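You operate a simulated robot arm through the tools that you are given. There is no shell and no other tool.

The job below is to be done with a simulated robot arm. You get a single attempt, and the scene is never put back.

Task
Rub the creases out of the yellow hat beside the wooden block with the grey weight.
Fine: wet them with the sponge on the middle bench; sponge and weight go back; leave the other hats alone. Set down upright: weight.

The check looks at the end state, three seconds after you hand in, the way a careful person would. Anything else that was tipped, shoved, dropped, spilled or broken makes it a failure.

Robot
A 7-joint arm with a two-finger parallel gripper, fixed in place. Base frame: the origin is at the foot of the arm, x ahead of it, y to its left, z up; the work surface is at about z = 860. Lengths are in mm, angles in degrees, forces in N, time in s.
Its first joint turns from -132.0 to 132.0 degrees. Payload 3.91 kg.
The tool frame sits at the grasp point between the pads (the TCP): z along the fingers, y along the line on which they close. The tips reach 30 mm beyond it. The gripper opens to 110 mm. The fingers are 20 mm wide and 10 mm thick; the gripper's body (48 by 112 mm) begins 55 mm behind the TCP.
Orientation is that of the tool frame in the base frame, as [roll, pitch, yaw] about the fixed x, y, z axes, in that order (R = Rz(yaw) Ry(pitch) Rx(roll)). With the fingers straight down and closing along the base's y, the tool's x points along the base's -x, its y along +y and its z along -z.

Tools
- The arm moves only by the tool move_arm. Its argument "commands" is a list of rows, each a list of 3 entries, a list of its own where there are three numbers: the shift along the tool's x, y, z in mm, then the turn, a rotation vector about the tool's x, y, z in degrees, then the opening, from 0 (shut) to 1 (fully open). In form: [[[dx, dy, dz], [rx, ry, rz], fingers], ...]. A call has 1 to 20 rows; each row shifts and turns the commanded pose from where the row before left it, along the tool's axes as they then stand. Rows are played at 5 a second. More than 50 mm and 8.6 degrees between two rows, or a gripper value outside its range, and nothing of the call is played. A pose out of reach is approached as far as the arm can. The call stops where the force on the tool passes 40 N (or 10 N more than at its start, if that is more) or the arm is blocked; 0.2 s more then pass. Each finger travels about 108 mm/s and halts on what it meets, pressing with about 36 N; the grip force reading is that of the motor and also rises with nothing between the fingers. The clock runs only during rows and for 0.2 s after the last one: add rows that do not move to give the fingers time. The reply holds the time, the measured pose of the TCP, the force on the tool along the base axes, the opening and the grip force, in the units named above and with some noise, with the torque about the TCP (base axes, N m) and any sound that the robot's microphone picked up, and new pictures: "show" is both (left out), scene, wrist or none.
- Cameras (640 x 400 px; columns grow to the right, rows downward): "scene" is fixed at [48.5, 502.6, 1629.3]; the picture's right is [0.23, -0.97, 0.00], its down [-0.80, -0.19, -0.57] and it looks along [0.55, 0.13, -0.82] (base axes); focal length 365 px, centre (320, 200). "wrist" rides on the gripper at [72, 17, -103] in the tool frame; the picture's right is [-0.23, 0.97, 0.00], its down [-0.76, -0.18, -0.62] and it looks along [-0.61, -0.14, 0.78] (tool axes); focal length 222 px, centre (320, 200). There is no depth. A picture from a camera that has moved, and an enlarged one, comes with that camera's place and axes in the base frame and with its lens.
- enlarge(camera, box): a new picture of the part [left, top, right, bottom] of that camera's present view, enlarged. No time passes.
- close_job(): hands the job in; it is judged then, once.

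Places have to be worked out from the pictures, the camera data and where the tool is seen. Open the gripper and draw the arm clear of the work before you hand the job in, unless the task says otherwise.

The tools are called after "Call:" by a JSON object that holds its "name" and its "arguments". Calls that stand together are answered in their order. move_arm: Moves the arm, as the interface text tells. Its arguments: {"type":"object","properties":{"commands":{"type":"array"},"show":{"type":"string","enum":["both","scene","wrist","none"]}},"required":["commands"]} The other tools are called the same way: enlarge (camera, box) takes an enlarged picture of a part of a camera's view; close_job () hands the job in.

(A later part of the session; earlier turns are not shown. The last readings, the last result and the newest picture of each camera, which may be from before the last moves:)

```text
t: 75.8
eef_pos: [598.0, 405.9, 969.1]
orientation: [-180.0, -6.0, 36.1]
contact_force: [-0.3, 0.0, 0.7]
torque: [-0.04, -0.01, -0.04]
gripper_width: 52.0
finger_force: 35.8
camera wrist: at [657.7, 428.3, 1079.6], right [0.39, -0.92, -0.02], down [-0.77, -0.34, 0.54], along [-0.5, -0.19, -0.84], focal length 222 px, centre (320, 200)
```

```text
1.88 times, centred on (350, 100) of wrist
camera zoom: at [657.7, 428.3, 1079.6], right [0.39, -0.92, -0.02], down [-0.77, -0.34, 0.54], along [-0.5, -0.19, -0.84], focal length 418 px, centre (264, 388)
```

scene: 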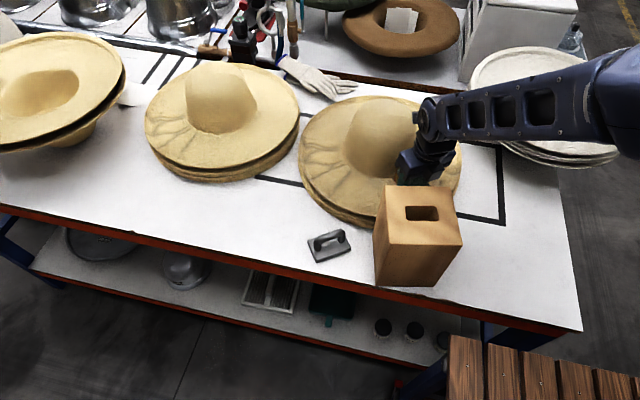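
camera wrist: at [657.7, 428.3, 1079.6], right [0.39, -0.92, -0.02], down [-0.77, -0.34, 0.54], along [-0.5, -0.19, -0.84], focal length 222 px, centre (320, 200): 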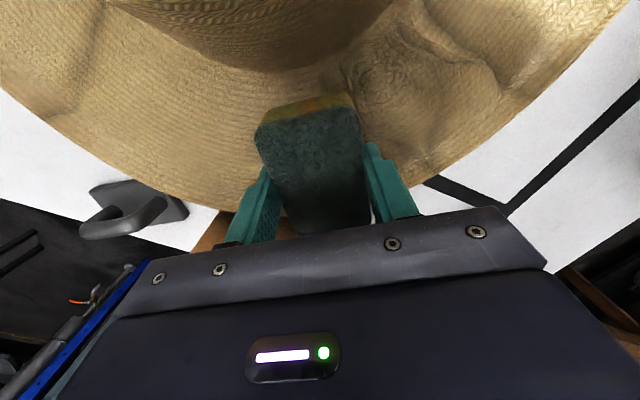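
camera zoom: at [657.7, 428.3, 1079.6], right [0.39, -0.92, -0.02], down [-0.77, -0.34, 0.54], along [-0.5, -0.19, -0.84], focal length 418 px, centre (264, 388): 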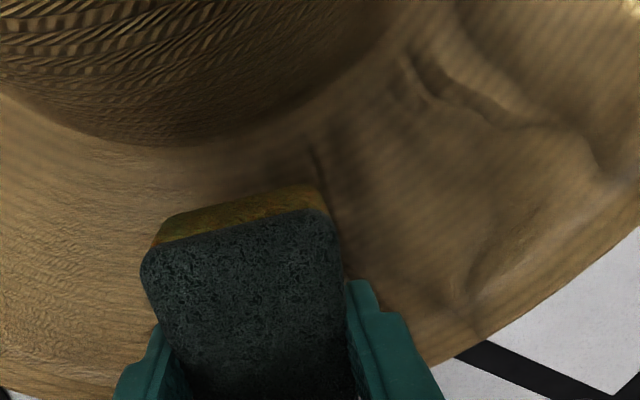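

This close-up shows the creases beginning just right of the sponge, at about 222°. I shift there and lower.

Call:
{"name": "move_arm", "arguments": {"commands": [[[-3.7, 17, 0], [0.63, 0, -5.97], 0.35], [[0, 0, 14], [0, 0, 0], 0.35], [[0, 0, 5], [0, 0, 0], 0.35], [[0, 0, 0], [0, 0, 0], 0.35]], "show": "none"}}

Call:
{"name": "move_arm", "arguments": {"commands": [[[0, 0, 1.5], [0, 0, 0], 0.35], [[0, 0, 0], [0, 0, 0], 0.35]], "show": "none"}}

Call:
{"name": "move_arm", "arguments": {"commands": [[[0, 0, 1], [0, 0, 0], 0.35], [[0, 0, 0], [0, 0, 0], 0.35]], "show": "none"}}

```text
t: 76.8
eef_pos: [606.7, 391.1, 949.9]
orientation: [-179.9, -5.9, 42.2]
contact_force: [-0.8, -0.4, 0.2]
torque: [-0.01, 0.0, 0.01]
gripper_width: 52.1
finger_force: 36.2
```

```text
t: 77.4
eef_pos: [608.0, 392.2, 948.3]
orientation: [-179.9, -6.0, 42.2]
contact_force: [0.4, -1.3, -0.3]
torque: [0.03, 0.04, 0.01]
gripper_width: 52.2
finger_force: 36.1
```

```text
t: 78.0
eef_pos: [607.7, 392.0, 948.0]
orientation: [-180.0, -6.0, 42.3]
contact_force: [-0.4, -0.4, -1.4]
torque: [0.0, -0.02, -0.02]
gripper_width: 51.9
finger_force: 36.8
```

I keep lowering in small steps.

Call:
{"name": "move_arm", "arguments": {"commands": [[[0, 0, 1.2], [0, 0, 0], 0.35], [[0, 0, 0], [0, 0, 0], 0.35]], "show": "none"}}

Call:
{"name": "move_arm", "arguments": {"commands": [[[0, 0, 1], [0, 0, 0], 0.35], [[0, 0, 0], [0, 0, 0], 0.35]], "show": "none"}}

Call:
{"name": "move_arm", "arguments": {"commands": [[[0, 0, 0.8], [0, 0, 0], 0.35], [[0, 0, 0], [0, 0, 0], 0.35]], "show": "none"}}

```text
t: 78.6
eef_pos: [606.8, 391.6, 946.4]
orientation: [180.0, -6.0, 42.3]
contact_force: [-0.5, -0.1, -0.4]
torque: [0.01, -0.01, -0.04]
gripper_width: 52.1
finger_force: 35.9
```

```text
t: 79.2
eef_pos: [607.8, 391.9, 945.6]
orientation: [180.0, -5.9, 42.4]
contact_force: [0.1, -0.1, -0.7]
torque: [-0.01, -0.03, 0.02]
gripper_width: 52.1
finger_force: 36.4
```

```text
t: 79.8
eef_pos: [607.9, 392.2, 945.5]
orientation: [-180.0, -6.0, 42.2]
contact_force: [-0.1, -0.1, 0.9]
torque: [0.07, -0.01, -0.01]
gripper_width: 51.9
finger_force: 35.6
```

Contact is starting, so I press slightly with short radial strokes and lift.

Call:
{"name": "move_arm", "arguments": {"commands": [[[0, 0, 0.8], [0, 0, 0], 0.35], [[0, 0, 0.3], [0, 0, 0], 0.35], [[-6, 0, 0], [0, 0, 0], 0.35], [[6, 0, 0], [0, 0, 0], 0.35], [[5, 0, 0], [0, 0, 0], 0.35], [[-5, 0, 0], [0, 0, 0], 0.35], [[0, 0, 0], [0, 0, 0], 0.35]], "show": "none"}}

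Call:
{"name": "move_arm", "arguments": {"commands": [[[3, 0, 0], [0, 0, 0], 0.35], [[0, 0, -12], [0, 0, 0], 0.35], [[0, 0, -15], [0, 0, 0], 0.35], [[0, 0, 0], [0, 0, 0], 0.35]], "show": "both"}}

Call:
{"name": "enlarge", "arguments": {"camera": "scene", "box": [280, 60, 480, 240]}}

Call:
{"name": "enlarge", "arguments": {"camera": "wrist", "box": [180, 0, 520, 200]}}

```text
t: 81.4
eef_pos: [608.7, 392.3, 944.2]
orientation: [179.9, -6.1, 42.3]
contact_force: [0.5, 0.5, 14.5]
torque: [0.56, -0.19, -0.04]
gripper_width: 52.0
finger_force: 35.7
```

```text
t: 82.4
eef_pos: [607.7, 393.0, 969.2]
orientation: [180.0, -6.0, 42.2]
contact_force: [0.0, -0.7, -0.2]
torque: [-0.02, 0.04, -0.04]
gripper_width: 52.1
finger_force: 35.4
camera wrist: at [664.3, 420.5, 1080.5], right [0.49, -0.87, -0.02], down [-0.73, -0.42, 0.54], along [-0.48, -0.25, -0.84], focal length 222 px, centre (320, 200)
```

scene: 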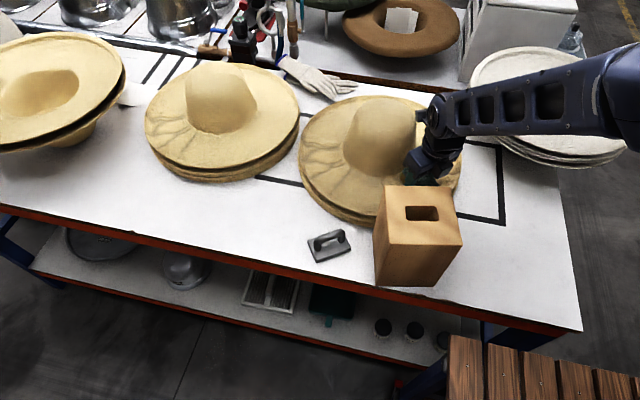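
wrist: 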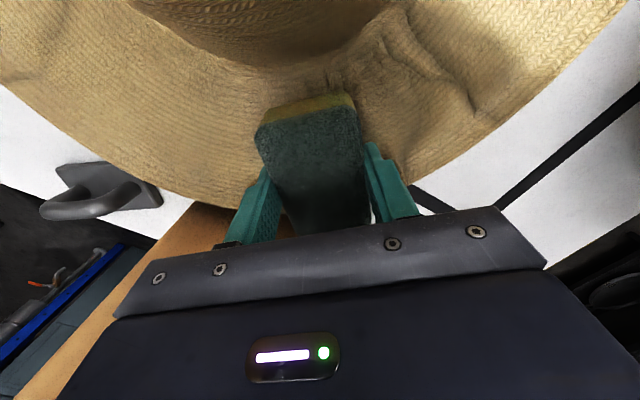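

```text
2.22 times, centred on (380, 150) of scene
camera zoom: at [48.5, 502.6, 1629.3], right [0.23, -0.97, 0.0], down [-0.8, -0.19, -0.57], along [0.55, 0.13, -0.82], focal length 811 px, centre (187, 311)
```

zoom: 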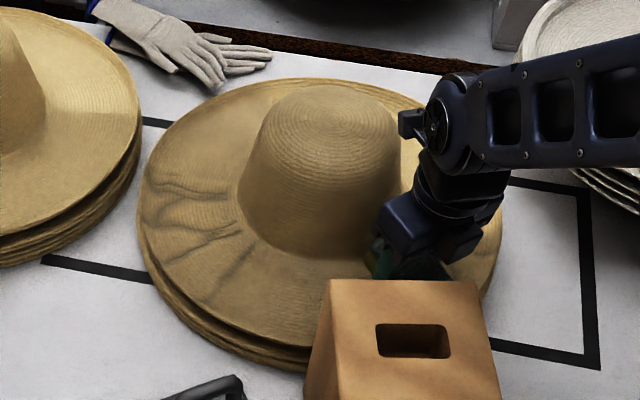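

```text
1.88 times, centred on (350, 100) of wrist
camera zoom: at [664.3, 420.5, 1080.5], right [0.49, -0.87, -0.02], down [-0.73, -0.42, 0.54], along [-0.48, -0.25, -0.84], focal length 418 px, centre (264, 388)
```

zoom: 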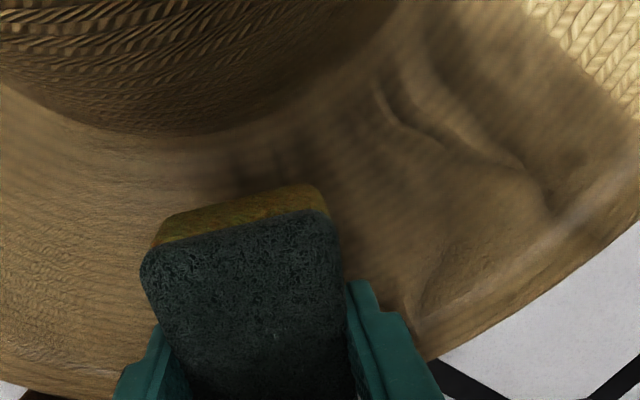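

Next dab at 248°, to cover the larger curved creases.

Call:
{"name": "move_arm", "arguments": {"commands": [[[4.2, 24.1, 0], [0, 0, 0], 0.35], [[4.2, 24.1, 0], [0, 0, 0], 0.35], [[4.2, 24.1, 0], [0, 0, 0], 0.35], [[0, 0, 0], [0.68, 0, -6.47], 0.35], [[0, 0, 0], [0.68, 0, -6.47], 0.35], [[0, 0, 0], [0.68, 0, -6.47], 0.35], [[0, 0, 0], [0.68, 0, -6.47], 0.35], [[0, 0, 14], [0, 0, 0], 0.35], [[0, 0, 8], [0, 0, 0], 0.35], [[0, 0, 0], [0, 0, 0], 0.35]], "show": "wrist"}}

Call:
{"name": "move_arm", "arguments": {"commands": [[[0, 0, 1.2], [0, 0, 0], 0.35], [[0, 0, 0], [0, 0, 0], 0.35]], "show": "none"}}

Call:
{"name": "move_arm", "arguments": {"commands": [[[0, 0, 1], [0, 0, 0], 0.35], [[0, 0, 0], [0, 0, 0], 0.35]], "show": "none"}}

```text
t: 84.6
eef_pos: [666.1, 349.7, 951.1]
orientation: [180.0, -6.1, 68.1]
contact_force: [0.3, 1.3, 0.2]
torque: [0.01, 0.01, -0.01]
gripper_width: 52.1
finger_force: 36.0
camera wrist: at [705.0, 400.0, 1060.2], right [0.82, -0.57, -0.02], down [-0.47, -0.7, 0.54], along [-0.32, -0.43, -0.84], focal length 222 px, centre (320, 200)
```

wrist: 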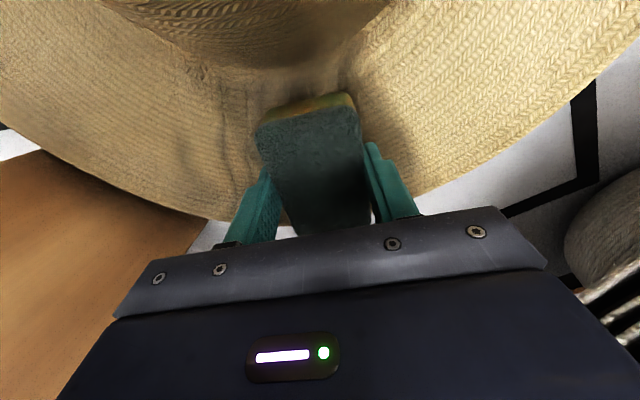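

```text
t: 85.2
eef_pos: [666.2, 348.9, 949.0]
orientation: [-179.9, -6.0, 68.3]
contact_force: [0.0, -0.2, -0.4]
torque: [-0.03, 0.0, 0.02]
gripper_width: 51.8
finger_force: 35.8
```

```text
t: 85.8
eef_pos: [667.2, 350.0, 947.7]
orientation: [179.9, -6.1, 68.3]
contact_force: [-0.6, 0.0, 0.3]
torque: [0.02, -0.03, 0.02]
gripper_width: 52.1
finger_force: 35.9
```

The sponge now covers the big curved crease, with no creases to its right. I continue lowering.

Call:
{"name": "move_arm", "arguments": {"commands": [[[0, 0, 1], [0, 0, 0], 0.35], [[0, 0, 0], [0, 0, 0], 0.35]], "show": "none"}}

Call:
{"name": "move_arm", "arguments": {"commands": [[[0, 0, 1], [0, 0, 0], 0.35], [[0, 0, 0], [0, 0, 0], 0.35]], "show": "none"}}

Call:
{"name": "move_arm", "arguments": {"commands": [[[0, 0, 0.8], [0, 0, 0], 0.35], [[0, 0, 0], [0, 0, 0], 0.35]], "show": "none"}}

```text
t: 86.4
eef_pos: [667.4, 349.0, 947.9]
orientation: [180.0, -6.0, 68.3]
contact_force: [0.6, 0.1, -0.1]
torque: [0.02, 0.04, 0.01]
gripper_width: 51.9
finger_force: 35.8
```

```text
t: 87.0
eef_pos: [667.7, 351.0, 946.5]
orientation: [-180.0, -6.0, 68.3]
contact_force: [-1.1, 0.6, 0.6]
torque: [0.0, -0.01, -0.02]
gripper_width: 51.9
finger_force: 35.9
```

```text
t: 87.6
eef_pos: [667.1, 349.5, 944.8]
orientation: [-180.0, -6.0, 68.3]
contact_force: [-0.1, 0.2, 0.2]
torque: [0.0, -0.02, -0.02]
gripper_width: 51.8
finger_force: 36.0
```

A little more; contact should be imminent.

Call:
{"name": "move_arm", "arguments": {"commands": [[[0, 0, 1], [0, 0, 0], 0.35], [[0, 0, 0], [0, 0, 0], 0.35]], "show": "none"}}

Call:
{"name": "move_arm", "arguments": {"commands": [[[0, 0, 0.8], [0, 0, 0], 0.35], [[0, 0, 0], [0, 0, 0], 0.35]], "show": "none"}}

```text
t: 88.2
eef_pos: [667.5, 349.9, 944.3]
orientation: [180.0, -6.0, 68.3]
contact_force: [-0.5, 0.5, -1.2]
torque: [-0.02, 0.01, 0.03]
gripper_width: 52.1
finger_force: 35.6
```

```text
t: 88.8
eef_pos: [666.7, 350.9, 944.8]
orientation: [-180.0, -6.1, 68.3]
contact_force: [-0.2, -0.8, 2.8]
torque: [0.07, -0.13, -0.01]
gripper_width: 52.0
finger_force: 36.3
```

Contact at 3 N. I press 0.8 mm more, stroke radially, then raise.

Call:
{"name": "move_arm", "arguments": {"commands": [[[0, 0, 0.8], [0, 0, 0], 0.35], [[-6, 0, 0], [0, 0, 0], 0.35], [[6, 0, 0], [0, 0, 0], 0.35], [[6, 0, 0], [0, 0, 0], 0.35], [[-6, 0, 0], [0, 0, 0], 0.35], [[-6, 0, 0], [0, 0, 0], 0.35], [[6, 0, 0], [0, 0, 0], 0.35], [[0, 0, 0], [0, 0, 0], 0.35]], "show": "none"}}

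Call:
{"name": "move_arm", "arguments": {"commands": [[[4, 0, 0], [0, 0, 0], 0.35], [[0, 0, -12], [0, 0, 0], 0.35], [[0, 0, -15], [0, 0, 0], 0.35], [[0, 0, 0], [0, -6, 0], 0.35], [[0, 0, -30], [0, 0, 0], 0.35], [[0, 0, -30], [0, 0, 0], 0.35], [[0, 0, -30], [0, 0, 0], 0.35], [[0, 0, -30], [0, 0, 0], 0.35], [[0, 0, 0], [0, 0, 0], 0.35]], "show": "both"}}

Call:
{"name": "enlarge", "arguments": {"camera": "scene", "box": [280, 60, 480, 240]}}

Call:
{"name": "enlarge", "arguments": {"camera": "wrist", "box": [180, 0, 520, 200]}}

```text
t: 90.6
eef_pos: [667.7, 350.8, 943.6]
orientation: [-180.0, -6.0, 68.3]
contact_force: [-0.4, -2.7, 5.6]
torque: [-0.02, -0.15, -0.01]
gripper_width: 52.2
finger_force: 36.3
```

```text
t: 92.6
eef_pos: [664.8, 351.6, 1090.0]
orientation: [180.0, 0.0, 68.3]
contact_force: [0.1, 1.1, -0.4]
torque: [-0.02, -0.05, -0.01]
gripper_width: 52.1
finger_force: 35.9
camera wrist: at [707.3, 411.7, 1193.2], right [0.82, -0.57, 0.0], down [-0.45, -0.64, 0.62], along [-0.36, -0.51, -0.78], focal length 222 px, centre (320, 200)
```

scene: 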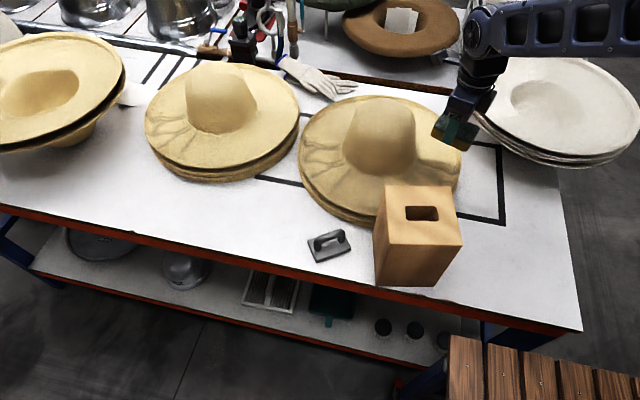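
wrist: 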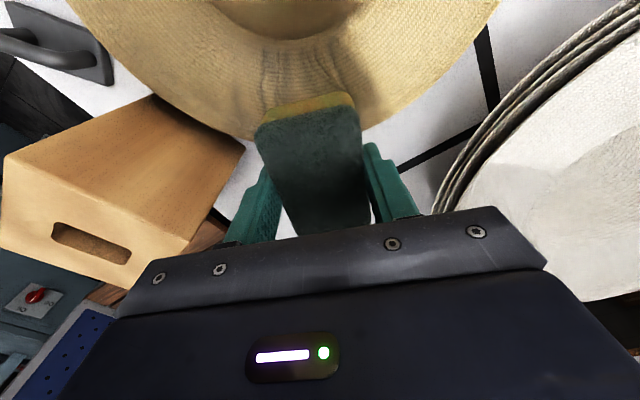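

```text
2.22 times, centred on (380, 150) of scene
camera zoom: at [48.5, 502.6, 1629.3], right [0.23, -0.97, 0.0], down [-0.8, -0.19, -0.57], along [0.55, 0.13, -0.82], focal length 811 px, centre (187, 311)
```

zoom: 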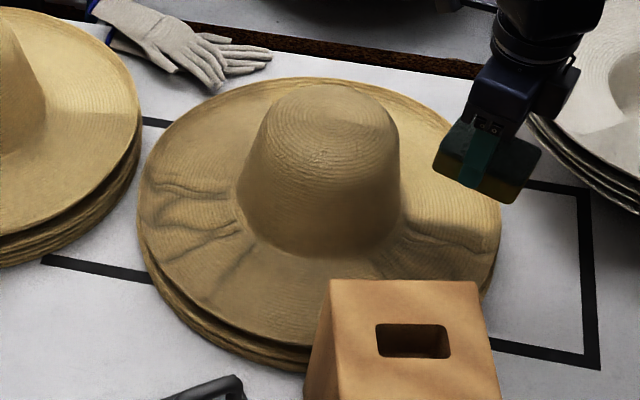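

```text
1.88 times, centred on (350, 100) of wrist
camera zoom: at [707.3, 411.7, 1193.2], right [0.82, -0.57, 0.0], down [-0.45, -0.64, 0.62], along [-0.36, -0.51, -0.78], focal length 418 px, centre (264, 388)
```

zoom: 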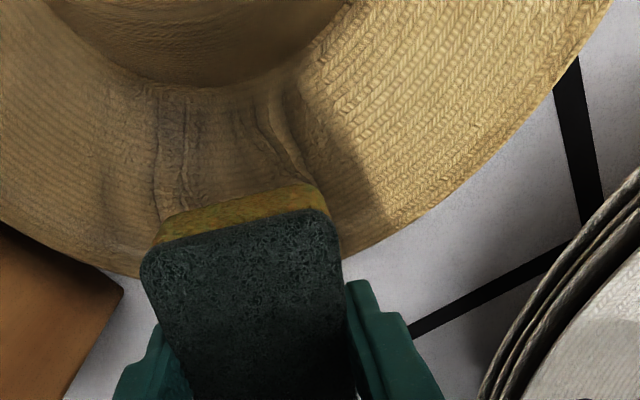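

The crease areas on both sides have been dampened and the hat sits within a few mm of its start. Now I carry the sponge back to its pickup spot at (430.4, 809.7), yaw 93.

Call:
{"name": "move_arm", "arguments": {"commands": [[[0, 0, -10], [0, 0, -8.23], 0.35], [[0, 0, -10], [0, 0, -8.23], 0.35], [[0, 0, 0], [0, 0, -8.24], 0.35], [[42.7, -19.1, 0], [0, 0, 0], 0.35], [[42.7, -19.1, 0], [0, 0, 0], 0.35], [[42.7, -19.1, 0], [0, 0, 0], 0.35], [[42.7, -19.1, 0], [0, 0, 0], 0.35], [[42.7, -19.1, 0], [0, 0, 0], 0.35], [[42.7, -19.1, 0], [0, 0, 0], 0.35], [[42.7, -19.1, 0], [0, 0, 0], 0.35], [[42.7, -19.1, 0], [0, 0, 0], 0.35], [[42.7, -19.1, 0], [0, 0, 0], 0.35], [[42.7, -19.1, 0], [0, 0, 0], 0.35], [[42.7, -19.1, 0], [0, 0, 0], 0.35], [[0, 0, 0], [0, 0, 0], 0.35], [[0, 0, 0], [0, 0, 0], 0.35]], "show": "both"}}

```text
t: 96.0
eef_pos: [433.5, 809.6, 1112.3]
orientation: [-179.9, 0.0, 93.0]
contact_force: [-0.2, 0.0, -0.3]
torque: [-0.01, -0.01, 0.01]
gripper_width: 52.2
finger_force: 35.7
camera wrist: at [447.9, 882.1, 1214.8], right [0.98, -0.18, 0.0], down [-0.14, -0.77, 0.62], along [-0.11, -0.61, -0.78], focal length 222 px, centre (320, 200)
```

scene: 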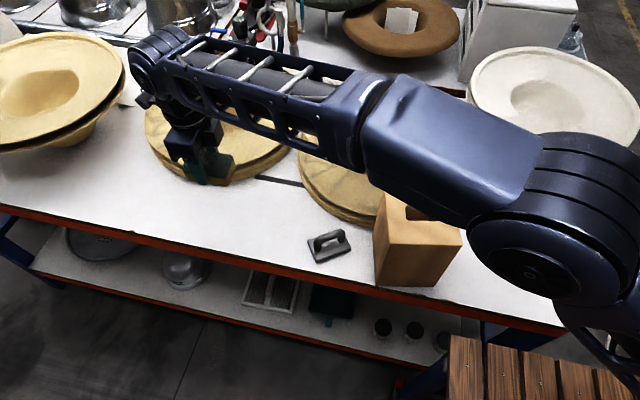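
wrist: 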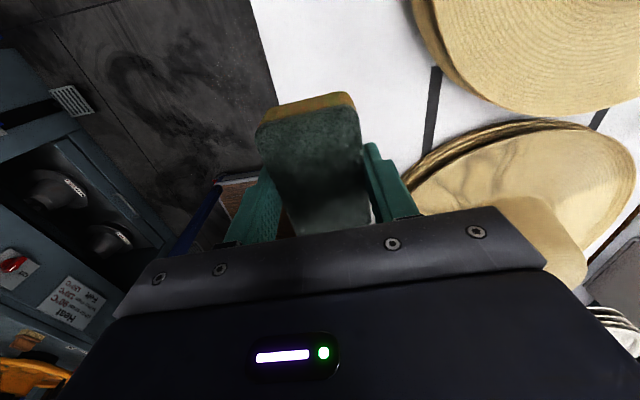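

I'm above the pickup spot. I shift 2.5 mm in x, lower to just above the table, then set it down gently.

Call:
{"name": "move_arm", "arguments": {"commands": [[[0, -2.5, 25], [0, 0, 0], 0.35], [[0, 0, 28], [0, 0, 0], 0.35], [[0, 0, 28], [0, 0, 0], 0.35], [[0, 0, 28], [0, 0, 0], 0.35], [[0, 0, 28], [0, 0, 0], 0.35], [[0, 0, 28], [0, 0, 0], 0.35], [[0, 0, 24], [0, 0, 0], 0.35], [[0, 0, 12], [0, 0, 0], 0.35], [[0, 0, 0], [0, 0, 0], 0.35]], "show": "none"}}

Call:
{"name": "move_arm", "arguments": {"commands": [[[0, 0, 3], [0, 0, 0], 0.35], [[0, 0, 2], [0, 0, 0], 0.35], [[0, 0, 0], [0, 0, 0], 0.35]], "show": "scene"}}

Call:
{"name": "enlarge", "arguments": {"camera": "scene", "box": [180, 170, 290, 260]}}

```text
t: 98.0
eef_pos: [432.3, 810.7, 908.5]
orientation: [180.0, 0.0, 93.1]
contact_force: [-0.9, 0.3, 0.8]
torque: [0.0, 0.01, -0.02]
gripper_width: 51.9
finger_force: 36.2
```

```text
t: 98.8
eef_pos: [430.1, 810.4, 903.8]
orientation: [-180.0, 0.0, 92.9]
contact_force: [0.5, 1.1, -0.5]
torque: [-0.01, 0.01, 0.03]
gripper_width: 52.2
finger_force: 36.4
```

scene: 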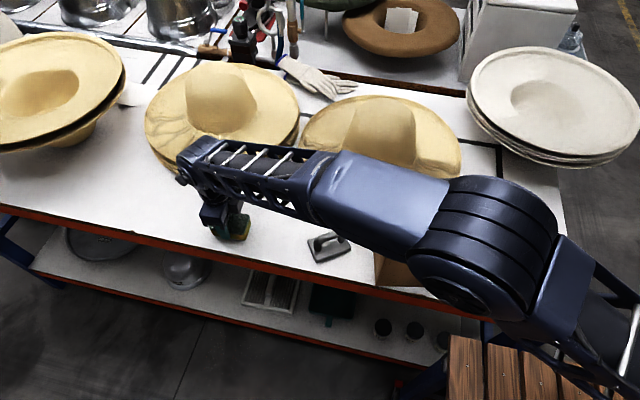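

```text
4.44 times, centred on (235, 215) of scene
camera zoom: at [48.5, 502.6, 1629.3], right [0.23, -0.97, 0.0], down [-0.8, -0.19, -0.57], along [0.55, 0.13, -0.82], focal length 1621 px, centre (698, 133)
```

zoom: 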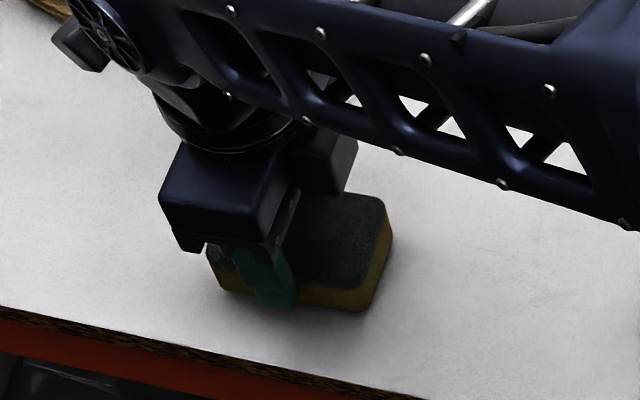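

It's almost down, about 2 mm to go, so I lower until light contact.

Call:
{"name": "move_arm", "arguments": {"commands": [[[0, 0, 1], [0, 0, 0], 0.35], [[0, 0, 0], [0, 0, 0], 0.35]], "show": "none"}}

Call:
{"name": "move_arm", "arguments": {"commands": [[[0, 0, 1], [0, 0, 0], 0.35], [[0, 0, 0], [0, 0, 0], 0.35]], "show": "none"}}

```text
t: 99.4
eef_pos: [430.7, 809.6, 902.7]
orientation: [180.0, 0.0, 92.9]
contact_force: [0.3, -0.8, -0.3]
torque: [-0.01, 0.01, 0.02]
gripper_width: 51.9
finger_force: 36.0
```

```text
t: 100.0
eef_pos: [431.5, 808.4, 903.3]
orientation: [-179.9, -0.1, 93.0]
contact_force: [0.0, 0.1, -0.1]
torque: [0.0, -0.01, -0.02]
gripper_width: 51.9
finger_force: 36.0
```

A little lower still.

Call:
{"name": "move_arm", "arguments": {"commands": [[[0, 0, 1], [0, 0, 0], 0.35], [[0, 0, 0], [0, 0, 0], 0.35]], "show": "none"}}

Call:
{"name": "move_arm", "arguments": {"commands": [[[0, 0, 1], [0, 0, 0], 0.35], [[0, 0, 0], [0, 0, 0], 0.35]], "show": "none"}}

```text
t: 100.6
eef_pos: [430.6, 809.9, 900.7]
orientation: [180.0, 0.0, 93.0]
contact_force: [-0.2, -0.2, 0.1]
torque: [0.02, 0.01, 0.0]
gripper_width: 52.1
finger_force: 36.0
```

```text
t: 101.2
eef_pos: [429.6, 809.2, 900.3]
orientation: [-179.9, 0.0, 93.0]
contact_force: [-0.5, -0.5, 0.1]
torque: [-0.01, -0.01, 0.0]
gripper_width: 52.1
finger_force: 36.3
```

Still no contact, so the sponge rode up slightly in the grip. I continue carefully.

Call:
{"name": "move_arm", "arguments": {"commands": [[[0, 0, 1], [0, 0, 0], 0.35], [[0, 0, 0], [0, 0, 0], 0.35]], "show": "none"}}

Call:
{"name": "move_arm", "arguments": {"commands": [[[0, 0, 1], [0, 0, 0], 0.35], [[0, 0, 0], [0, 0, 0], 0.35]], "show": "scene"}}

Call:
{"name": "enlarge", "arguments": {"camera": "scene", "box": [180, 170, 290, 260]}}

```text
t: 101.8
eef_pos: [430.0, 809.4, 899.4]
orientation: [-180.0, 0.0, 93.1]
contact_force: [1.0, -0.3, 5.5]
torque: [-0.26, -0.02, 0.05]
gripper_width: 52.2
finger_force: 35.7
```

```text
t: 102.4
eef_pos: [431.4, 809.2, 899.5]
orientation: [179.8, 0.0, 93.0]
contact_force: [0.5, 1.6, 15.5]
torque: [-0.61, -0.03, 0.02]
gripper_width: 52.0
finger_force: 36.0
```

scene: 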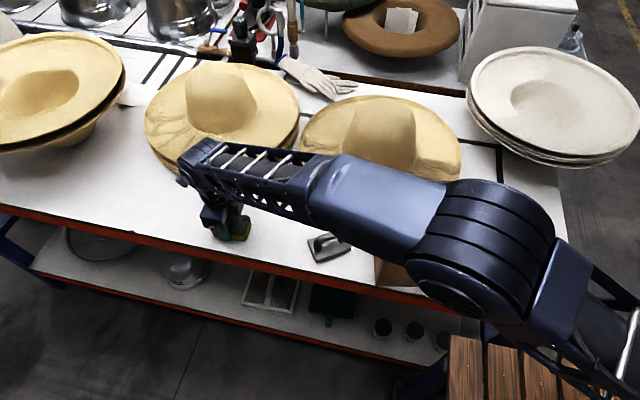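

```text
4.44 times, centred on (235, 215) of scene
camera zoom: at [48.5, 502.6, 1629.3], right [0.23, -0.97, 0.0], down [-0.8, -0.19, -0.57], along [0.55, 0.13, -0.82], focal length 1621 px, centre (698, 133)
```

zoom: 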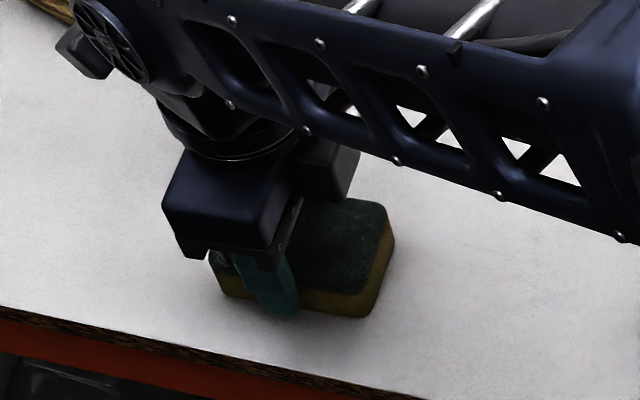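

It's on the table, back in its original place. I ease off 1 mm, open, and rise straight up.

Call:
{"name": "move_arm", "arguments": {"commands": [[[0, 0, -1], [0, 0, 0], 0.35], [[0, 0, 0], [0, 0, 0], 0.75], [[0, 0, 0], [0, 0, 0], 0.75], [[0, 0, 0], [0, 0, 0], 0.75], [[0, 0, -10], [0, 0, 0], 0.75], [[0, 0, -20], [0, 0, 0], 0.75], [[0, 0, -30], [0, 0, 0], 0.75], [[0, 0, -40], [0, 0, 0], 0.75], [[0, 0, -40], [0, 0, 0], 0.75], [[0, 0, -40], [0, 0, 0], 0.75], [[0, 0, 0], [0, 0, 0], 0.75]], "show": "both"}}

Call:
{"name": "enlarge", "arguments": {"camera": "scene", "box": [190, 190, 370, 290]}}

```text
t: 104.8
eef_pos: [430.3, 809.3, 1078.6]
orientation: [180.0, 0.1, 93.0]
contact_force: [0.5, 0.0, 0.2]
torque: [0.01, -0.02, -0.01]
gripper_width: 82.5
finger_force: 0.0
camera wrist: at [444.4, 881.5, 1182.8], right [0.98, -0.18, 0.0], down [-0.14, -0.77, 0.62], along [-0.11, -0.61, -0.78], focal length 222 px, centre (320, 200)
```

scene: 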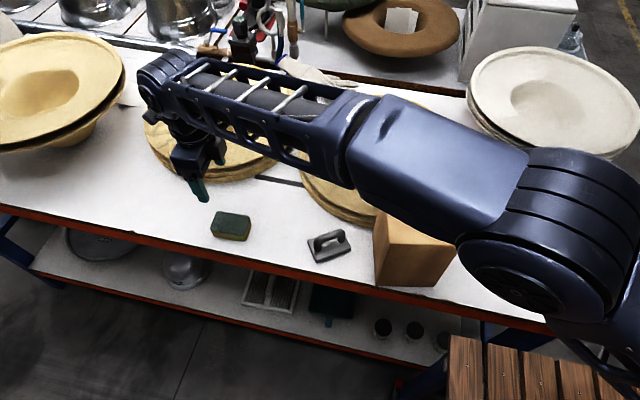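
wrist: 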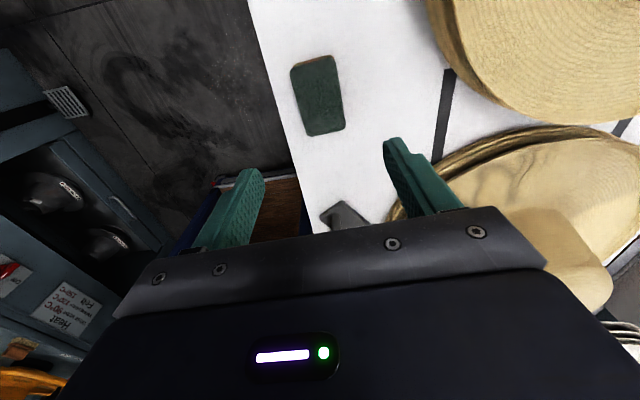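

```text
3.56 times, centred on (280, 240) of scene
camera zoom: at [48.5, 502.6, 1629.3], right [0.23, -0.97, 0.0], down [-0.8, -0.19, -0.57], along [0.55, 0.13, -0.82], focal length 1297 px, centre (462, 58)
```

zoom: 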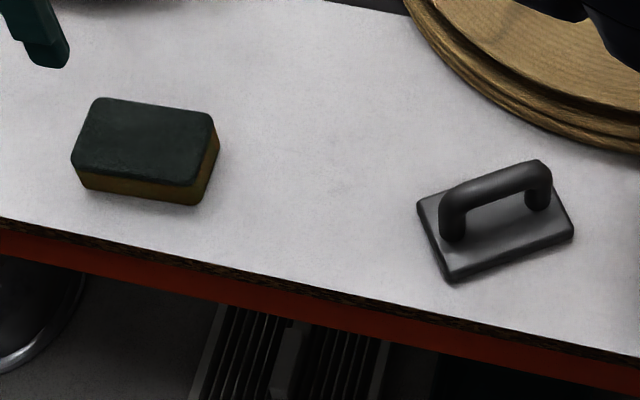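

The sponge is back exactly as it was. Now the weight: I move above its handle at (441, 570), turning to yaw 125 so the fingers close across the bar.

Call:
{"name": "move_arm", "arguments": {"commands": [[[-39.9, -0.3, 0], [0, 0, 0], 0.6], [[-39.9, -0.3, 0], [0, 0, 0], 0.6], [[-39.9, -0.3, 0], [0, 0, 0], 0.6], [[-39.9, -0.3, 0], [0, 0, 0], 0.6], [[-39.9, -0.3, 0], [0, 0, 0], 0.6], [[-39.9, -0.3, 0], [0, 0, 0], 0.6], [[0, 0, 0], [0, 0, -8], 0.6], [[0, 0, 0], [0, 0, -8], 0.6], [[0, 0, 0], [0, 0, -8], 0.6], [[0, 0, 0], [0, 0, -8], 0.6], [[0, 0, 25], [0, 0, 0], 0.6], [[0, 0, 25], [0, 0, 0], 0.6], [[0, 0, 25], [0, 0, 0], 0.6], [[0, 0, 0], [0, 0, 0], 0.6]], "show": "both"}}

Call:
{"name": "enlarge", "arguments": {"camera": "scene", "box": [290, 190, 380, 270]}}

Call:
{"name": "enlarge", "arguments": {"camera": "wrist", "box": [240, 60, 420, 220]}}

```text
t: 107.8
eef_pos: [440.6, 568.6, 1003.0]
orientation: [180.0, 0.0, 125.1]
contact_force: [-0.1, 0.0, 0.2]
torque: [0.02, -0.03, 0.03]
gripper_width: 66.0
finger_force: 0.0
camera wrist: at [413.1, 637.6, 1106.3], right [0.93, 0.37, 0.0], down [0.29, -0.73, 0.62], along [0.23, -0.58, -0.78], focal length 222 px, centre (320, 200)
```

scene: 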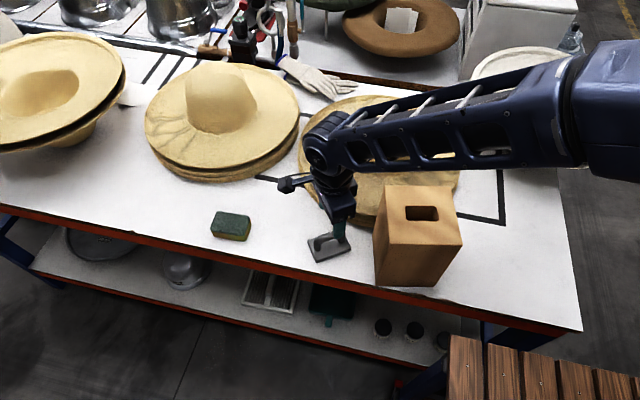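
wrist: 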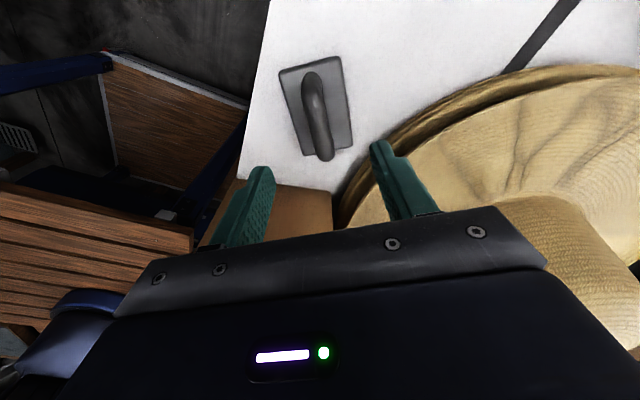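

```text
5.00 times, centred on (335, 230) of scene
camera zoom: at [48.5, 502.6, 1629.3], right [0.23, -0.97, 0.0], down [-0.8, -0.19, -0.57], along [0.55, 0.13, -0.82], focal length 1824 px, centre (245, 50)
```

zoom: 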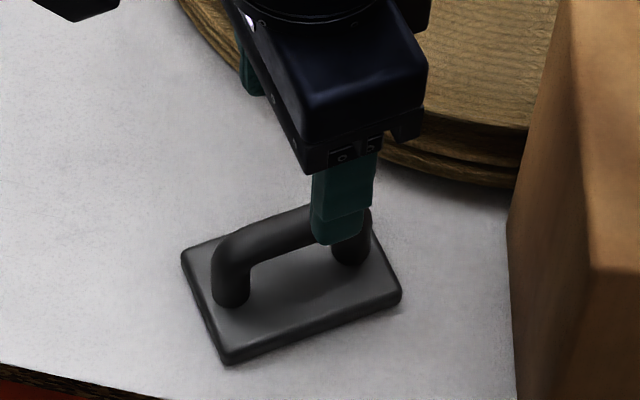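

```text
2.50 times, centred on (330, 140) of wrist
camera zoom: at [413.1, 637.6, 1106.3], right [0.93, 0.37, 0.0], down [0.29, -0.73, 0.62], along [0.23, -0.58, -0.78], focal length 555 px, centre (295, 350)
```

zoom: 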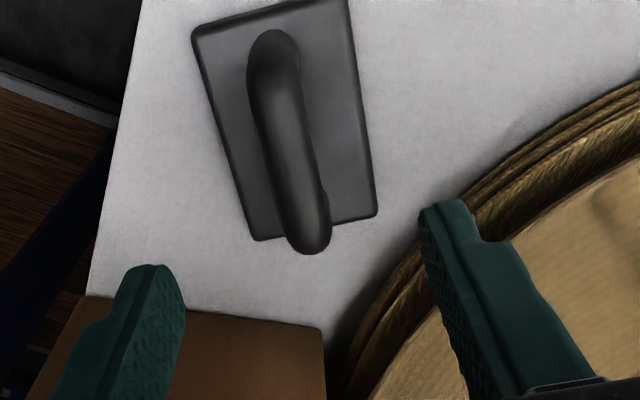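

Lateral alignment is good, and the handle's middle is about 8 mm along the bar from me. I shift along it and descend.

Call:
{"name": "move_arm", "arguments": {"commands": [[[8, 0, 10], [0, 0, 1], 0.6], [[0, 0, 25], [0, 0, 0], 0.6], [[0, 0, 25], [0, 0, 0], 0.6], [[0, 0, 15], [0, 0, 0], 0.6], [[0, 0, 0], [0, 0, 0], 0.6]], "show": "both"}}

Call:
{"name": "enlarge", "arguments": {"camera": "scene", "box": [290, 190, 380, 270]}}

Call:
{"name": "enlarge", "arguments": {"camera": "wrist", "box": [200, 80, 440, 240]}}

```text
t: 109.0
eef_pos: [436.2, 577.3, 928.4]
orientation: [-179.9, 0.0, 124.0]
contact_force: [0.2, 0.5, 0.2]
torque: [0.02, 0.01, -0.02]
gripper_width: 65.8
finger_force: 0.0
camera wrist: at [410.2, 645.8, 1031.6], right [0.93, 0.36, 0.0], down [0.28, -0.73, 0.62], along [0.22, -0.58, -0.78], focal length 222 px, centre (320, 200)
```

scene: 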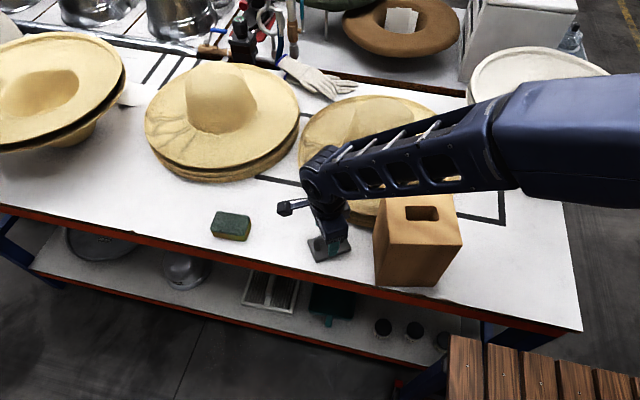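
wrist: 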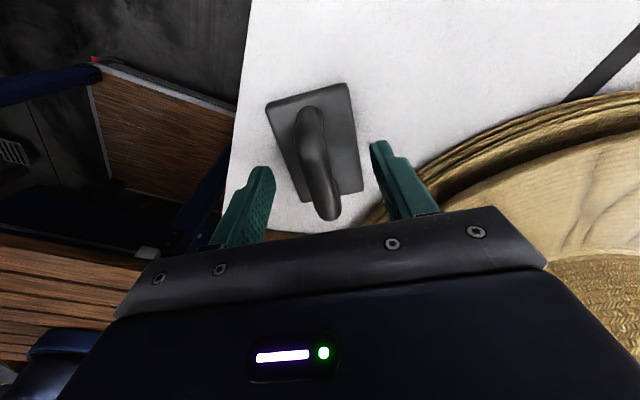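

```text
5.00 times, centred on (335, 230) of scene
camera zoom: at [48.5, 502.6, 1629.3], right [0.23, -0.97, 0.0], down [-0.8, -0.19, -0.57], along [0.55, 0.13, -0.82], focal length 1824 px, centre (245, 50)
```

zoom: 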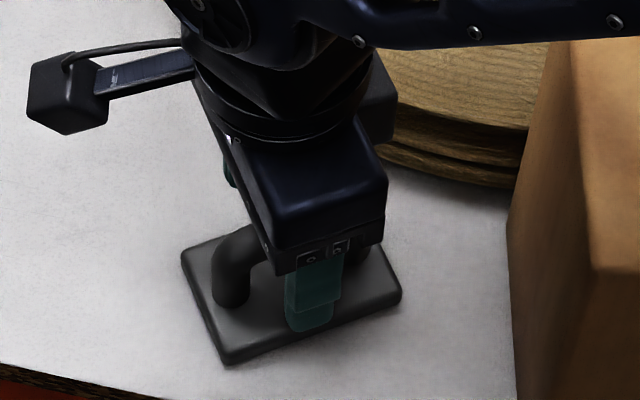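

```text
2.50 times, centred on (320, 160) of wrist
camera zoom: at [410.2, 645.8, 1031.6], right [0.93, 0.36, 0.0], down [0.28, -0.73, 0.62], along [0.22, -0.58, -0.78], focal length 555 px, centre (320, 300)
```

zoom: 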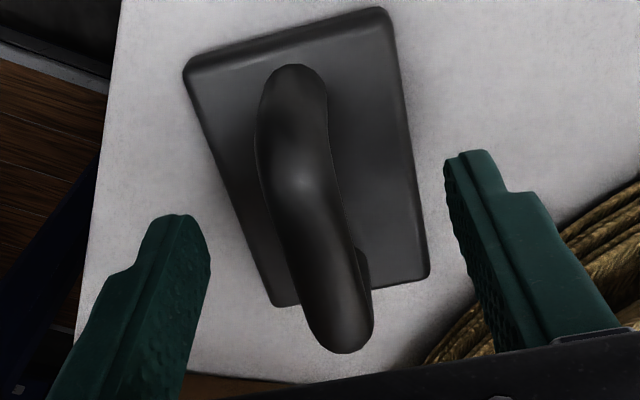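

Laterally centred on the bar. I lower 13 mm more and close.

Call:
{"name": "move_arm", "arguments": {"commands": [[[2, 0, 7], [0, 0, 0], 0.6], [[0, 0, 6], [0, 0, 0], 0.6], [[0, 0, 0], [0, 0, 0], 0.6], [[0, 0, 0], [0, 0, 0], 0], [[0, 0, 0], [0, 0, 0], 0], [[0, 0, 0], [0, 0, 0], 0], [[0, 0, 0], [0, 0, 0], 0]], "show": "both"}}

Call:
{"name": "enlarge", "arguments": {"camera": "scene", "box": [290, 190, 380, 270]}}

Call:
{"name": "enlarge", "arguments": {"camera": "wrist", "box": [200, 80, 440, 240]}}

```text
t: 110.6
eef_pos: [435.9, 578.6, 915.5]
orientation: [180.0, -0.1, 124.0]
contact_force: [-1.7, -0.5, -0.5]
torque: [-0.06, -0.03, -0.06]
gripper_width: 17.4
finger_force: 36.2
camera wrist: at [409.3, 647.5, 1018.6], right [0.93, 0.36, 0.0], down [0.28, -0.73, 0.62], along [0.22, -0.58, -0.78], focal length 222 px, centre (320, 200)
```

scene: 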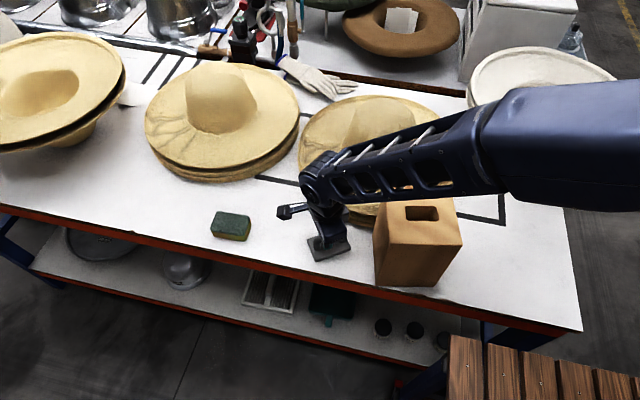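
wrist: 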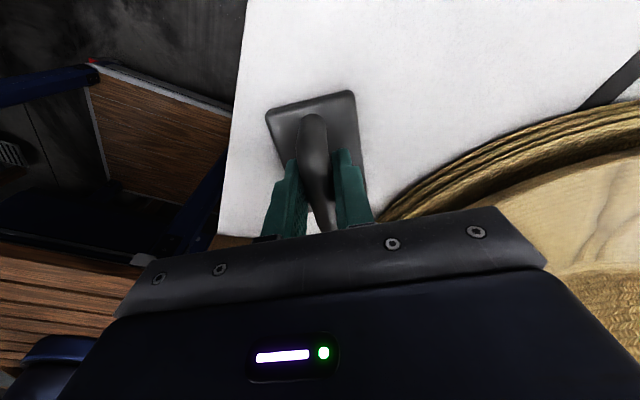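

```text
5.00 times, centred on (335, 230) of scene
camera zoom: at [48.5, 502.6, 1629.3], right [0.23, -0.97, 0.0], down [-0.8, -0.19, -0.57], along [0.55, 0.13, -0.82], focal length 1824 px, centre (245, 50)
```

zoom: 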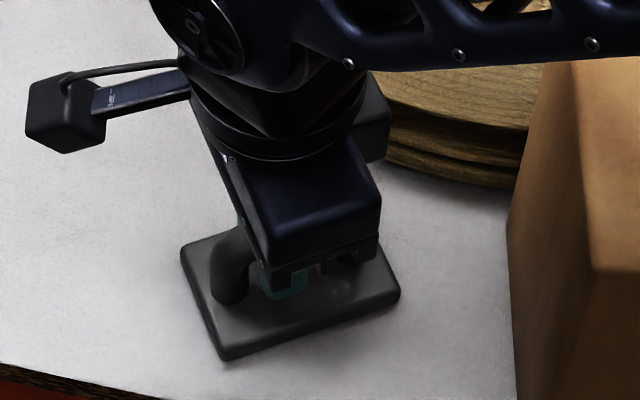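

```text
2.50 times, centred on (320, 160) of wrist
camera zoom: at [409.3, 647.5, 1018.6], right [0.93, 0.36, 0.0], down [0.28, -0.73, 0.62], along [0.22, -0.58, -0.78], focal length 555 px, centre (320, 300)
```

zoom: 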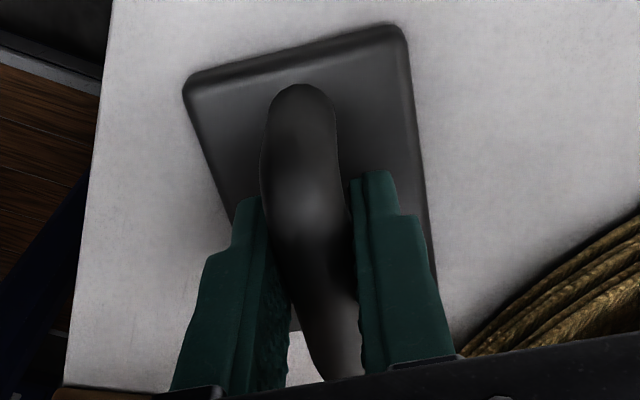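

The handle is gripped (17.4 mm). Pickup pose: (435.9, 578.6, 915.5), yaw 124. I lift slightly to check weight and balance.

Call:
{"name": "move_arm", "arguments": {"commands": [[[0, 0, -5], [0, 0, 0], 0], [[0, 0, -10], [0, 0, 0], 0], [[0, 0, -15], [0, 0, 0], 0], [[0, 0, 0], [0, 0, 0], 0], [[0, 0, 0], [0, 0, 0], 0]], "show": "both"}}

Call:
{"name": "enlarge", "arguments": {"camera": "scene", "box": [290, 190, 380, 270]}}

```text
t: 111.8
eef_pos: [435.5, 577.9, 946.4]
orientation: [-180.0, 0.0, 124.0]
contact_force: [0.4, -0.1, -6.5]
torque: [0.08, 0.02, -0.02]
gripper_width: 17.6
finger_force: 36.3
camera wrist: at [409.2, 647.7, 1049.2], right [0.93, 0.36, 0.0], down [0.28, -0.73, 0.62], along [0.22, -0.58, -0.78], focal length 222 px, centre (320, 200)
```

scene: 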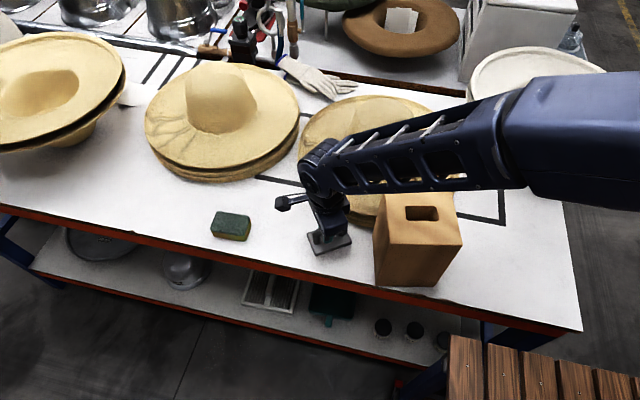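
wrist: 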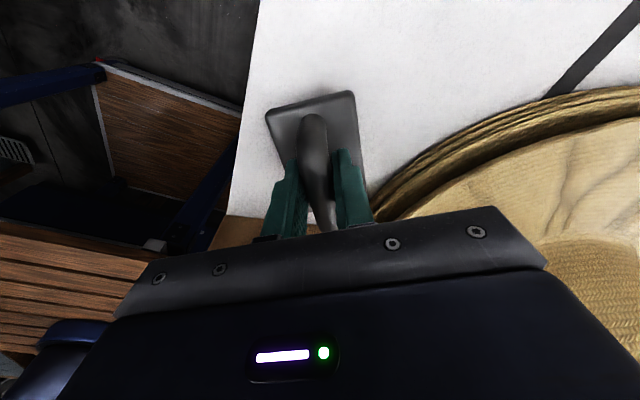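

```text
5.00 times, centred on (335, 230) of scene
camera zoom: at [48.5, 502.6, 1629.3], right [0.23, -0.97, 0.0], down [-0.8, -0.19, -0.57], along [0.55, 0.13, -0.82], focal length 1824 px, centre (245, 50)
```

zoom: 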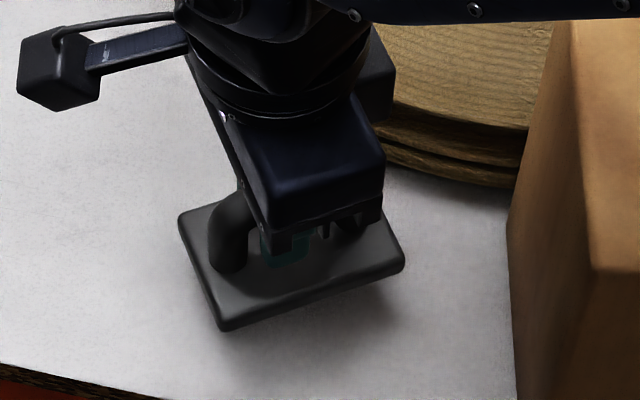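

The weight is about 0.66 kg and hangs level, with the plate bottom about 55 mm below the TCP. I carry it over to the left creases, radial at 135° with the 6° outward tilt, and hover.

Call:
{"name": "move_arm", "arguments": {"commands": [[[0, 0, -22], [0, 0, 0], 0], [[0, 0, -22], [0, 0, 0], 0], [[0, 0, -22], [0, 0, 0], 0], [[-13.9, 33.4, 0], [0, 0, 0], 0], [[-13.9, 33.4, 0], [0, 0, 0], 0], [[-13.9, 33.4, 0], [0, 0, 0], 0], [[-13.9, 33.4, 0], [0, 0, 0], 0], [[-13.9, 33.4, 0], [0, 0, 0], 0], [[0, 0, 0], [0, 0, -5.5], 0], [[0, 0, 0], [0, 0, -5.5], 0], [[0, 0, 0], [0, -6, 0], 0], [[0, 0, 20], [0, 0, 0], 0], [[0, 0, 16], [0, 0, 0], 0], [[0, 0, 0], [0, 0, 0], 0]], "show": "both"}}

Call:
{"name": "enlarge", "arguments": {"camera": "scene", "box": [280, 60, 480, 240]}}

```text
t: 114.8
eef_pos: [616.5, 610.6, 975.6]
orientation: [-180.0, 5.9, 135.1]
contact_force: [-0.3, 1.1, -6.2]
torque: [0.07, 0.09, -0.01]
gripper_width: 18.0
finger_force: 35.4
camera wrist: at [568.8, 681.2, 1070.3], right [0.85, 0.53, 0.02], down [0.36, -0.62, 0.7], along [0.38, -0.59, -0.71], focal length 222 px, centre (320, 200)
```

scene: 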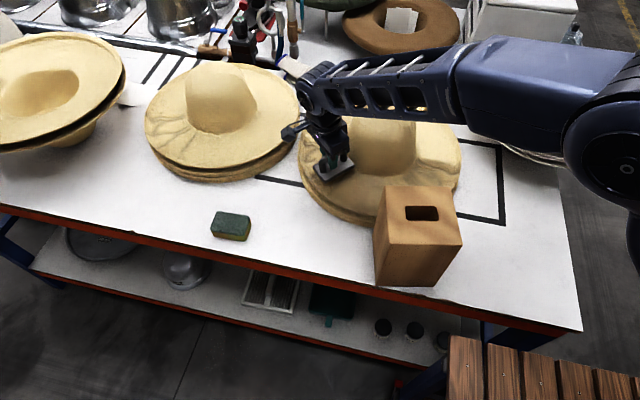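
wrist: 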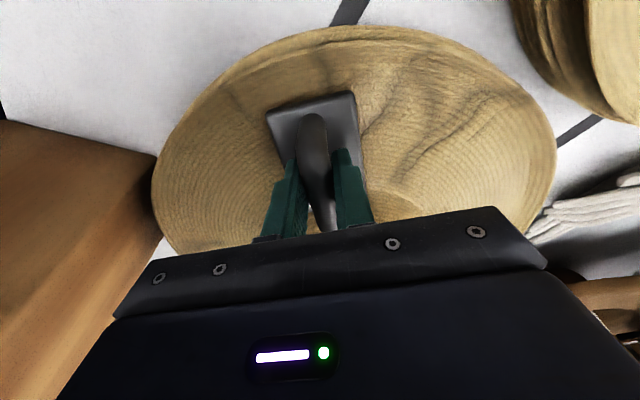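

```text
2.22 times, centred on (380, 150) of scene
camera zoom: at [48.5, 502.6, 1629.3], right [0.23, -0.97, 0.0], down [-0.8, -0.19, -0.57], along [0.55, 0.13, -0.82], focal length 811 px, centre (187, 311)
```

zoom: 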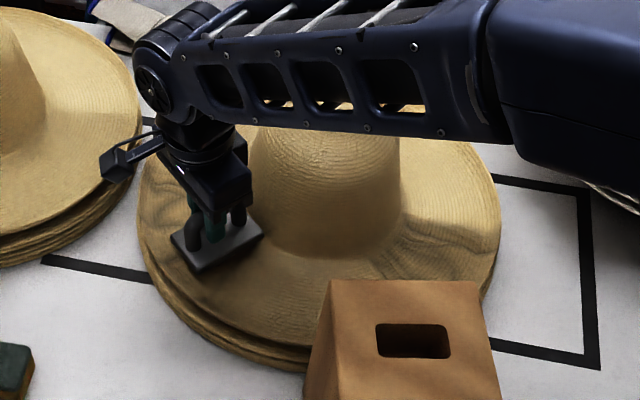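

Baseline force is −6.2 N. I shift 10 mm outward to centre the plate on the brim and lower until it takes load.

Call:
{"name": "move_arm", "arguments": {"commands": [[[10, 0, 0], [0, 0, 0], 0], [[0, 0, 6], [0, 0, 0], 0], [[0, 0, 3], [0, 0, 0], 0], [[0, 0, 0], [0, 0, 0], 0]], "show": "none"}}

Call:
{"name": "move_arm", "arguments": {"commands": [[[0, 0, 1.5], [0, 0, 0], 0], [[0, 0, 0], [0, 0, 0], 0]], "show": "none"}}

Call:
{"name": "move_arm", "arguments": {"commands": [[[0, 0, 1.5], [0, 0, 0], 0], [[0, 0, 0], [0, 0, 0], 0]], "show": "none"}}

```text
t: 115.8
eef_pos: [610.1, 617.9, 965.8]
orientation: [180.0, 6.0, 135.0]
contact_force: [-0.7, 1.1, -6.3]
torque: [0.03, 0.04, 0.02]
gripper_width: 17.4
finger_force: 36.5
```

```text
t: 116.4
eef_pos: [610.6, 617.8, 963.8]
orientation: [-179.9, 6.0, 135.0]
contact_force: [1.0, -0.5, -6.5]
torque: [0.03, 0.04, 0.01]
gripper_width: 17.6
finger_force: 35.7
```

```text
t: 117.0
eef_pos: [609.1, 616.8, 963.1]
orientation: [-180.0, 6.0, 134.9]
contact_force: [0.6, -0.3, -6.2]
torque: [0.06, 0.08, -0.02]
gripper_width: 17.8
finger_force: 36.2
```

Not touching yet, so I continue.

Call:
{"name": "move_arm", "arguments": {"commands": [[[0, 0, 1.2], [0, 0, 0], 0], [[0, 0, 0], [0, 0, 0], 0]], "show": "none"}}

Call:
{"name": "move_arm", "arguments": {"commands": [[[0, 0, 1.2], [0, 0, 0], 0], [[0, 0, 0], [0, 0, 0], 0]], "show": "none"}}

Call:
{"name": "move_arm", "arguments": {"commands": [[[0, 0, 1], [0, 0, 0], 0], [[0, 0, 0], [0, 0, 0], 0]], "show": "none"}}

```text
t: 117.6
eef_pos: [610.3, 617.6, 961.2]
orientation: [-179.9, 5.9, 135.0]
contact_force: [-0.4, -0.5, -4.6]
torque: [0.02, 0.04, -0.01]
gripper_width: 17.7
finger_force: 36.0
```

```text
t: 118.2
eef_pos: [610.5, 618.7, 961.2]
orientation: [180.0, 6.0, 135.0]
contact_force: [1.0, 1.3, 2.2]
torque: [-0.46, -0.17, 0.01]
gripper_width: 17.6
finger_force: 36.1
```

```text
t: 118.8
eef_pos: [610.7, 618.2, 960.6]
orientation: [179.8, 6.0, 135.0]
contact_force: [3.1, 7.3, 8.7]
torque: [-0.6, -0.38, 0.27]
gripper_width: 17.7
finger_force: 36.3
```

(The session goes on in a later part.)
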